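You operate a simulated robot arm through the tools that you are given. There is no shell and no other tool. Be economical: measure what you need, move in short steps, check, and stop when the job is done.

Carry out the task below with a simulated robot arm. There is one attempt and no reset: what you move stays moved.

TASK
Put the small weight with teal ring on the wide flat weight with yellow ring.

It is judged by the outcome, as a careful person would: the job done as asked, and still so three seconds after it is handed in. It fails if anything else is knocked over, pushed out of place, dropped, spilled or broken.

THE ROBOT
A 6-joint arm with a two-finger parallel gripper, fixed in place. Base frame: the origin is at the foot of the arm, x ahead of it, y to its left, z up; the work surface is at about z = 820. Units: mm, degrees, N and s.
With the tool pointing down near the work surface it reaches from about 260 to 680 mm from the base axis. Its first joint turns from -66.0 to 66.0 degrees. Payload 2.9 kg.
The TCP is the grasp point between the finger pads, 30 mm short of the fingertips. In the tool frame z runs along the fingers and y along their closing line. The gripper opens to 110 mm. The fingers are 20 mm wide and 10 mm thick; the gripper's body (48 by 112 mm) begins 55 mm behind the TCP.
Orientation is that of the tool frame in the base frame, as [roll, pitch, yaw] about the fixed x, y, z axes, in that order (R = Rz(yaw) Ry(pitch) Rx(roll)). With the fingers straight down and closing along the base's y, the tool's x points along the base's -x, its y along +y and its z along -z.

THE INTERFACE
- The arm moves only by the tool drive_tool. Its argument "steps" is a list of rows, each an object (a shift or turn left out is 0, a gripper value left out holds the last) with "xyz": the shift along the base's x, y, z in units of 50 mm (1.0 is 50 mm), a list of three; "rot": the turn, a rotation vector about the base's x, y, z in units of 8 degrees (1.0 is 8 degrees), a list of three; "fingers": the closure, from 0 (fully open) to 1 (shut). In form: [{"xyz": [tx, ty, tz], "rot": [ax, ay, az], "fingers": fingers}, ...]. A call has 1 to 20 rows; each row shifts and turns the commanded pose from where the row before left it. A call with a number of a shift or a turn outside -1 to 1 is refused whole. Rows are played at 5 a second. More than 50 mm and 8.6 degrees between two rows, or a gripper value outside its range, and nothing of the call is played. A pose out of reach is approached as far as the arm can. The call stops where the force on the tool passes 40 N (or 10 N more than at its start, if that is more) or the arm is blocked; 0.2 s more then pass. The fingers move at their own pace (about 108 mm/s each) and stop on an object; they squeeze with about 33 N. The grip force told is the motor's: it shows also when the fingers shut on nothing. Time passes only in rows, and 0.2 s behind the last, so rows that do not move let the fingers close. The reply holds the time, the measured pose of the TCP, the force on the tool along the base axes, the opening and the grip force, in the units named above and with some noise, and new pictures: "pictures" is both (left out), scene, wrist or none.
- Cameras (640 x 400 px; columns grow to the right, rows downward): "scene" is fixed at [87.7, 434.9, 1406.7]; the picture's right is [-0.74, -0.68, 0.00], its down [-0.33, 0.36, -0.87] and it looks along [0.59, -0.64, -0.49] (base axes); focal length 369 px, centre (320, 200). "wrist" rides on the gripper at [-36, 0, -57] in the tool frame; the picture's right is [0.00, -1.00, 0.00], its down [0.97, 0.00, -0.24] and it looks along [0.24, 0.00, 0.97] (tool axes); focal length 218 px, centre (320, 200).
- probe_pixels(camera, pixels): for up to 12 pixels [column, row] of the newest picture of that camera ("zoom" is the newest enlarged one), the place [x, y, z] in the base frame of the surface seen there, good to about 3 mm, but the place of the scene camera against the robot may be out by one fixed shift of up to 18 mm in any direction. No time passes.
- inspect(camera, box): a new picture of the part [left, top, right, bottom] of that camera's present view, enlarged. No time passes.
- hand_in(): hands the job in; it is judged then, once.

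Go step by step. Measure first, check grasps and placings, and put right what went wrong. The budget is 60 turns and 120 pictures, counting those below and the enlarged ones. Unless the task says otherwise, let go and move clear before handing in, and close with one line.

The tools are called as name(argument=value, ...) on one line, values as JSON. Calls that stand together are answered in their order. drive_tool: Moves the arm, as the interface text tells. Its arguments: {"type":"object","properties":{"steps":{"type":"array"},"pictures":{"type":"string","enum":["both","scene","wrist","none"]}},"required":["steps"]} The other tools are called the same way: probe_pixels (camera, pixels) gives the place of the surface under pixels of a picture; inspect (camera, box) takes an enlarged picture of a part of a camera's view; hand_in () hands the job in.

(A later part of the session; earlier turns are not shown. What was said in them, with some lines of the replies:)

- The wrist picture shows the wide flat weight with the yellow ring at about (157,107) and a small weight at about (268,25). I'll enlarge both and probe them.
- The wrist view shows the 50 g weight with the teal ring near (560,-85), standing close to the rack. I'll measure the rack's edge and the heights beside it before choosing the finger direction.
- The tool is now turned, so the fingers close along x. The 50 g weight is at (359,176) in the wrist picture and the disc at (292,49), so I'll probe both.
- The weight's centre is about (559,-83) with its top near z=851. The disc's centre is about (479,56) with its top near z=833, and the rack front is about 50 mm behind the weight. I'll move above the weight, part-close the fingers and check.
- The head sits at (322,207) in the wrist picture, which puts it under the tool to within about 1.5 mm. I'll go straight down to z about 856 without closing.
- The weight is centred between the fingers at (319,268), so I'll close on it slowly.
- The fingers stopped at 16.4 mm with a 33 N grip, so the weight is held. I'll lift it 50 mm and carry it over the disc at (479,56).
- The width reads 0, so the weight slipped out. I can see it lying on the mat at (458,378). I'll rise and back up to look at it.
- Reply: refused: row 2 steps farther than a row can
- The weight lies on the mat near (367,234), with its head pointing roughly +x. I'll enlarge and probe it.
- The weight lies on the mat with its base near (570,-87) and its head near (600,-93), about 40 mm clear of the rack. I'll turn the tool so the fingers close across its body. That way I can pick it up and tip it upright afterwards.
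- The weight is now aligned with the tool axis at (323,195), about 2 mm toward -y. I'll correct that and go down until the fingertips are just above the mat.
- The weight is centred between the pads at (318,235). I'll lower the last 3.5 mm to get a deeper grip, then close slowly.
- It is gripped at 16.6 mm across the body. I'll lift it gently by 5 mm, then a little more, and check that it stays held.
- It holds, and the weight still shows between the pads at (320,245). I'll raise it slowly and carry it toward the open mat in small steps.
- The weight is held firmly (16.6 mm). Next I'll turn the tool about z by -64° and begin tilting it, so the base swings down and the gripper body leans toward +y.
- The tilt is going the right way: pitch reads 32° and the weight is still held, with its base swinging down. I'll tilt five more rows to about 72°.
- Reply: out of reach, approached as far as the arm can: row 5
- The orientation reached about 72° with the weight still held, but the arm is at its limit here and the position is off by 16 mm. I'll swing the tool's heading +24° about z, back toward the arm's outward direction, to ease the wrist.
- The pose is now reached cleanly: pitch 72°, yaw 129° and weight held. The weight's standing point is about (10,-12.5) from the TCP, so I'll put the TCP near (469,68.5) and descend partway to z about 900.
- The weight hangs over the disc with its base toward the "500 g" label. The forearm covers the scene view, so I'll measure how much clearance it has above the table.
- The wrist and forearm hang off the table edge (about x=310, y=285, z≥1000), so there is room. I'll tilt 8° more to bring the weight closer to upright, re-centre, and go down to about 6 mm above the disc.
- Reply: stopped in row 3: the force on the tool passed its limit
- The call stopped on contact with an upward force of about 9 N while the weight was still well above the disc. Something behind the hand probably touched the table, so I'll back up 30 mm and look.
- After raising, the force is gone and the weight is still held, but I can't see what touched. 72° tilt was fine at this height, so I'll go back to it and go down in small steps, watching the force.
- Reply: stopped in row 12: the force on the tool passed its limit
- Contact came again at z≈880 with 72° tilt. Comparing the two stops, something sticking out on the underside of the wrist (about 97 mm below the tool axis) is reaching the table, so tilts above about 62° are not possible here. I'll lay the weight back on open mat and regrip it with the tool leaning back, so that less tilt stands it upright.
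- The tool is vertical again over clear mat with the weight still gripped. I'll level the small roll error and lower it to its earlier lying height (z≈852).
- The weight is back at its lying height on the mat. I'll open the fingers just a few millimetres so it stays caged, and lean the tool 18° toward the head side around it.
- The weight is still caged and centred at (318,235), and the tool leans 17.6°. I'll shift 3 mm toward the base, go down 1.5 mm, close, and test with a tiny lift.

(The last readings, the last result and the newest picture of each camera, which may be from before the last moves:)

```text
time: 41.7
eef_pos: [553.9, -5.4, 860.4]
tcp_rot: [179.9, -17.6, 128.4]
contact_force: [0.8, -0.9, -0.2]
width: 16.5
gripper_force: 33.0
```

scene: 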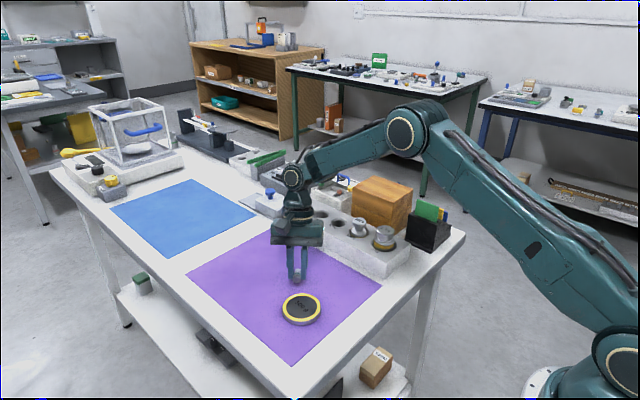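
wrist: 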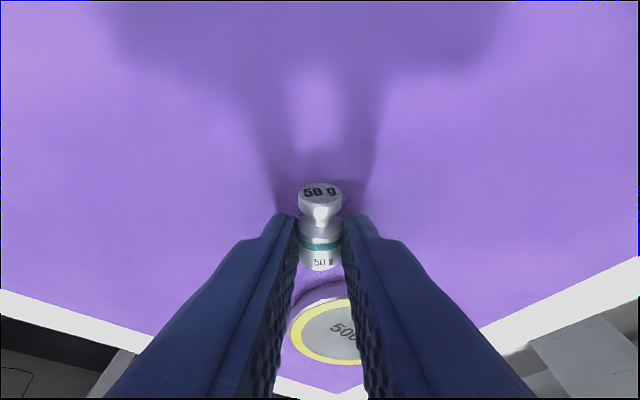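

It holds at 16.5 mm after the test lift. I'll raise it slowly, carry it over, and tilt to about 60°, where the weight should lean only about 12°.

drive_tool(steps=[{"xyz": [0, 0, 0.2]}, {"xyz": [0, 0, 0.3]}, {"xyz": [0, 0, 0.4]}, {"xyz": [0, 0, 0.4]}, {"xyz": [-0.2, 0.15, 0.3], "rot": [-0.4, -0.31, 0]}, {"xyz": [-0.2, 0.15, 0.2], "rot": [-0.785, -0.62, 0]}, {"xyz": [-0.2, 0.15, 0], "rot": [-0.785, -0.62, 0]}, {"xyz": [-0.2, 0.15, 0], "rot": [-0.785, -0.62, 0]}, {"xyz": [-0.2, 0.2, 0], "rot": [-0.785, -0.62, 0]}, {"xyz": [-0.2, 0.2, 0], "rot": [-0.785, -0.62, 0]}, {"xyz": [-0.2, 0.2, 0], "rot": [-0.785, -0.62, 0]}, {"xyz": [-0.2, 0.2, 0], "rot": [-0.785, -0.62, 0]}, {"xyz": [-0.12, 0.12, 0], "rot": [-0.785, -0.62, 0]}, {"rot": [-0.785, -0.62, 0]}, {"rot": [-0.16, -0.12, 0]}, {}, {}])

```text
time: 45.3
eef_pos: [466.6, 71.5, 949.7]
tcp_rot: [-180.0, 60.1, 128.2]
contact_force: [1.0, 0.2, -0.4]
width: 16.5
gripper_force: 33.2
```

scene: 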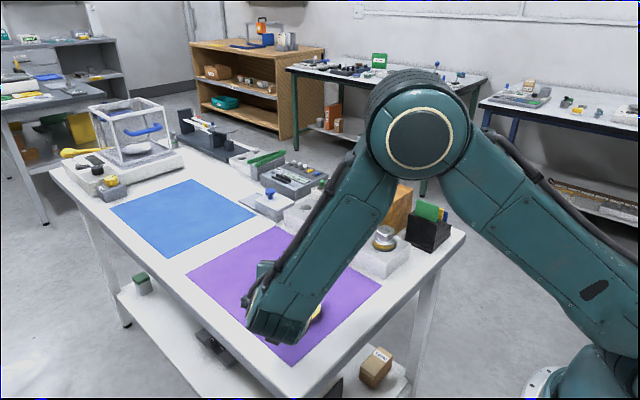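
wrist: 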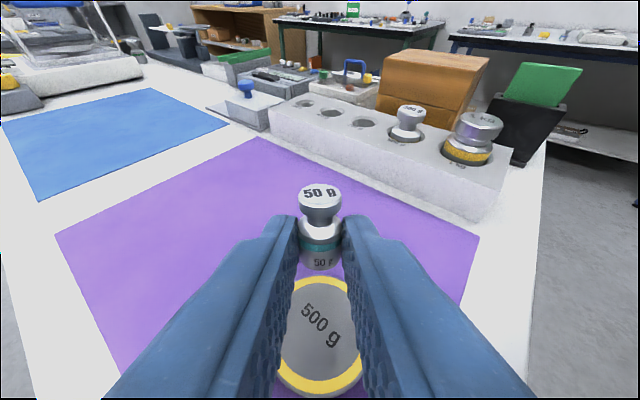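

The tilt is 60° with the weight held and hanging nearly upright above the disc. I'll measure its base against the disc before lowering.

probe_pixels(camera="wrist", pixels=[[320, 192], [319, 212], [320, 245], [320, 262], [320, 268], [321, 282], [321, 388], [321, 335], [296, 320], [350, 320]])

```text
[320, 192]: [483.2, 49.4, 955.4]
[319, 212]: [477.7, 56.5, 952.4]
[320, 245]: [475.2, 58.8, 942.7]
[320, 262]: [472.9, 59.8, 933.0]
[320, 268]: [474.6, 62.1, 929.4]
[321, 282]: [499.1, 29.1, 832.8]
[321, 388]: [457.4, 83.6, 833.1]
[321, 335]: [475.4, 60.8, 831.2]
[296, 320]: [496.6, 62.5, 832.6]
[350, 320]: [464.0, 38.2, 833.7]
```

The base sits over the disc's middle, about (479,55) against the disc's centre (478,56), with its lowest edge near z=923. I'll lower 80 mm and then look.

drive_tool(steps=[{"xyz": [0, 0, -0.3]}, {"xyz": [0, 0, -0.3]}, {"xyz": [0, 0, -0.3]}, {"xyz": [0, 0, -0.3]}, {"xyz": [0, 0, -0.2]}, {"xyz": [0, 0, -0.1]}, {"xyz": [0, 0, -0.1]}, {}], pictures="wrist")

```text
time: 47.1
eef_pos: [466.0, 72.7, 868.9]
tcp_rot: [-179.9, 60.1, 128.3]
contact_force: [-0.2, -0.5, -1.0]
width: 16.4
gripper_force: 33.1
```

wrist: 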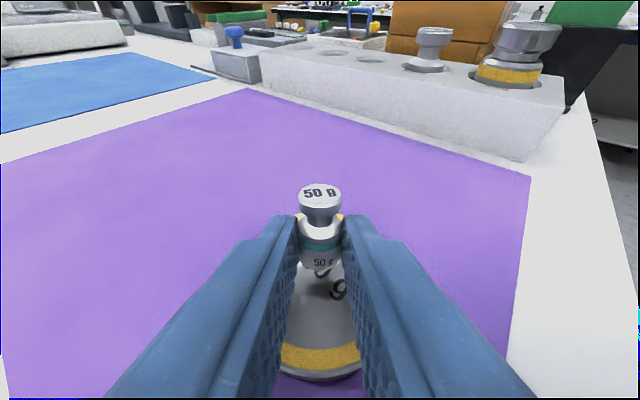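

There is no contact yet and the gap is about 9 mm, so I'll lower another 7 mm in fine steps.

drive_tool(steps=[{"xyz": [0, 0, -0.04]}, {"xyz": [0, 0, -0.04]}, {"xyz": [0, 0, -0.03]}, {"xyz": [0, 0, -0.03]}, {}], pictures="wrist")

inspect(camera="wrist", box=[280, 175, 360, 305])

```text
time: 48.3
eef_pos: [465.5, 71.8, 863.3]
tcp_rot: [-179.9, 60.1, 128.4]
contact_force: [-0.6, -0.5, 0.3]
width: 16.4
gripper_force: 32.6
```

wrist: 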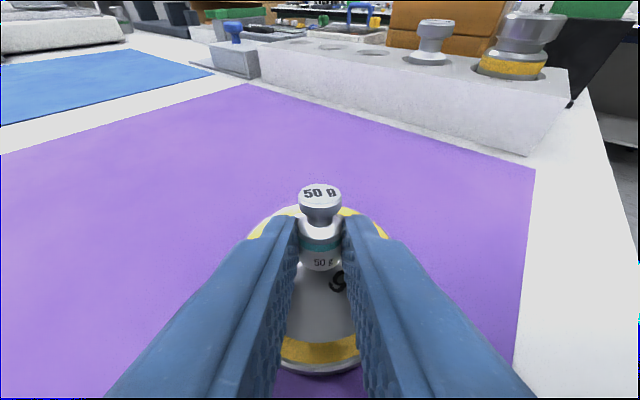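

```text
3.08 times, centred on (320, 240) of wrist
```

zoom: 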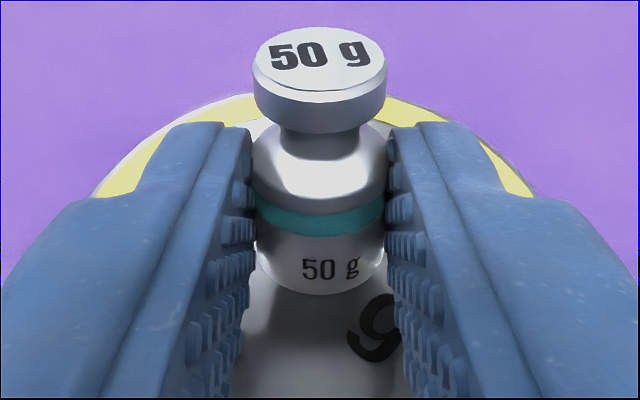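

Nothing is touching yet, though the base looks close to the disc. I'll lower in 1 mm rows and watch for vertical force.

drive_tool(steps=[{"xyz": [0, 0, -0.02]}, {"xyz": [0, 0, -0.02]}, {"xyz": [0, 0, -0.01]}, {}], pictures="none")

```text
time: 49.3
eef_pos: [466.1, 71.3, 859.6]
tcp_rot: [-179.9, 60.1, 128.3]
contact_force: [-0.5, -0.6, -0.2]
width: 16.5
gripper_force: 33.2
```

drive_tool(steps=[{"xyz": [0, 0, -0.01]}, {"xyz": [0, 0, -0.01]}, {}], pictures="wrist")

inspect(camera="wrist", box=[280, 175, 360, 305])

```text
time: 50.1
eef_pos: [466.7, 70.2, 859.5]
tcp_rot: [-179.9, 60.1, 128.4]
contact_force: [-0.7, 0.0, 0.5]
width: 16.4
gripper_force: 32.8
```

wrist: 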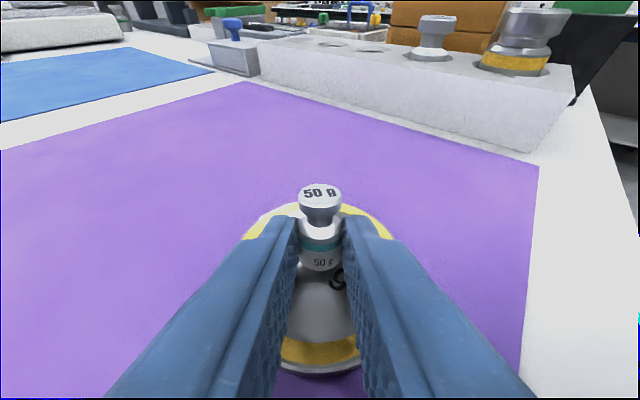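

```text
3.08 times, centred on (320, 240) of wrist
```

zoom: 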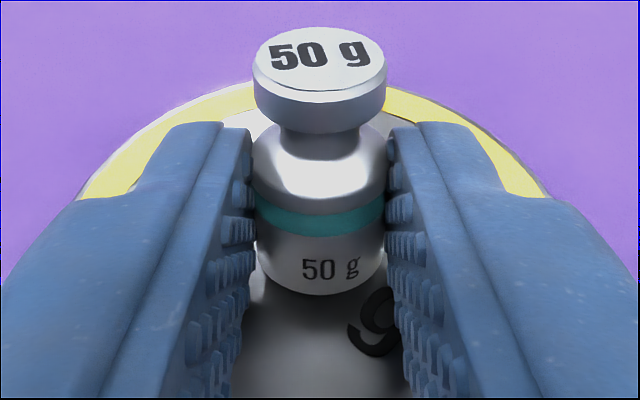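

Still no force, so I'll continue in 0.5–1 mm rows.

drive_tool(steps=[{"xyz": [0, 0, -0.015]}, {"xyz": [0, 0, -0.015]}, {}], pictures="none")

```text
time: 50.9
eef_pos: [466.5, 70.4, 859.3]
tcp_rot: [-179.9, 60.1, 128.3]
contact_force: [-0.5, -0.5, 1.8]
width: 16.4
gripper_force: 32.8
```

drive_tool(steps=[{"xyz": [0, 0, -0.02]}, {}], pictures="none")

```text
time: 51.5
eef_pos: [466.1, 71.0, 857.4]
tcp_rot: [179.8, 60.2, 128.1]
contact_force: [-1.7, 1.3, 11.4]
width: 16.5
gripper_force: 33.0
```

There is an 11 N upward force at z≈857.4, which matches the predicted touch height, so the base edge is on the disc. I'll ease up 0.5 mm, then open slightly in small steps so the weight settles upright between the fingers.

drive_tool(steps=[{"xyz": [0, 0, 0.01]}, {}, {"fingers": 0.845}, {"fingers": 0.835}, {"fingers": 0.82}, {"fingers": 0.8}, {}, {}, {}], pictures="wrist")

inspect(camera="wrist", box=[260, 160, 380, 320])

```text
time: 53.5
eef_pos: [465.8, 70.6, 857.4]
tcp_rot: [-179.9, 60.2, 128.3]
contact_force: [1.1, 0.8, 0.2]
width: 22.0
gripper_force: 0.0
```

wrist: 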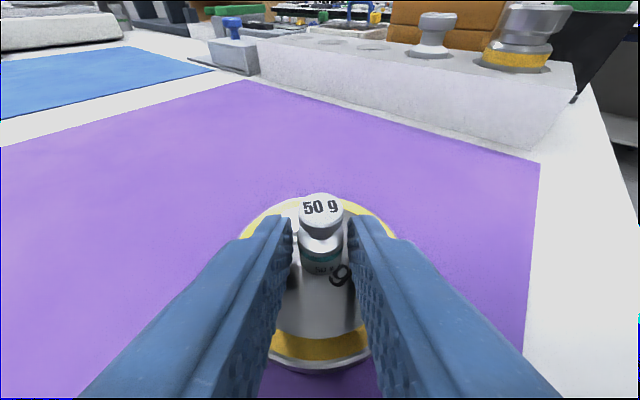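

```text
2.50 times, centred on (320, 240) of wrist
```

zoom: 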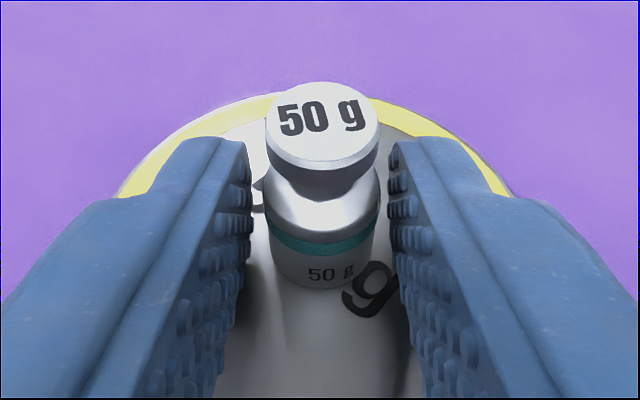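

The weight now stands upright on the disc; I can see its whole top and a vertical body. I'll open further and back straight out along the finger direction.

drive_tool(steps=[{"fingers": 0.7}, {"fingers": 0.6}, {}, {"xyz": [-0.08, 0.1, 0.08]}, {"xyz": [-0.16, 0.2, 0.15]}, {"xyz": [-0.16, 0.2, 0.15]}, {"xyz": [-0.16, 0.2, 0.15]}, {"xyz": [-0.16, 0.2, 0.2]}, {"xyz": [-0.1, 0.1, 0.4]}, {"xyz": [0, 0, 0.6]}, {}])

```text
time: 55.9
eef_pos: [426.0, 119.7, 942.6]
tcp_rot: [-179.8, 60.1, 128.3]
contact_force: [-0.4, 0.5, 0.3]
width: 43.8
gripper_force: 0.0
```

scene: 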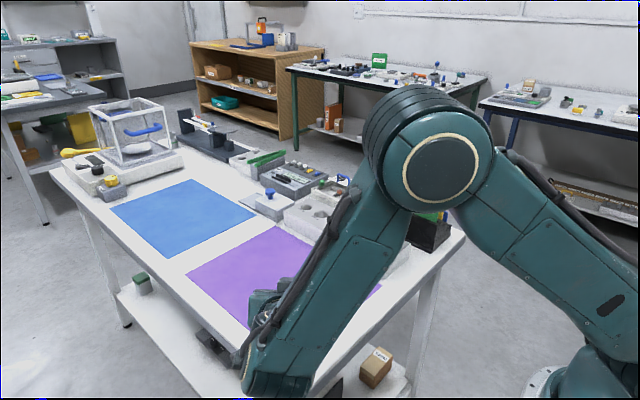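
wrist: 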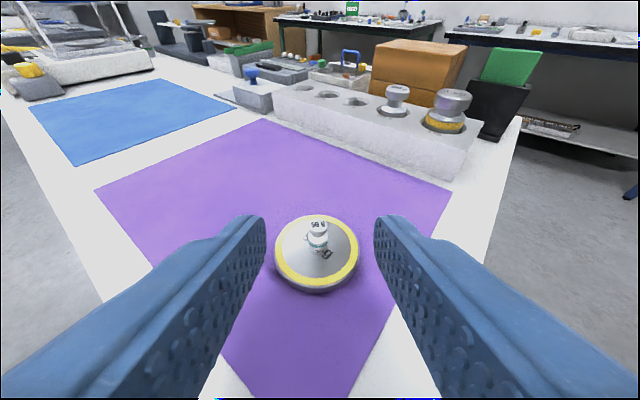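

The 50 g weight stands upright in the middle of the yellow-ringed disc, at (317,237) in the wrist picture. The gripper is clear and the rack and its weights are unmoved, so I'm handing in.

hand_in()

```text
The job is handed in.
```

The small 50 g weight with the teal ring is standing upright near the middle of the wide 500 g weight with the yellow ring, and the job is handed in. On the first try it slipped from the gripper onto the mat, so I picked it up again and stood it upright. While I was lowering it, the arm also touched something twice, probably the table, and stopped, but nothing else looked moved in the last picture.
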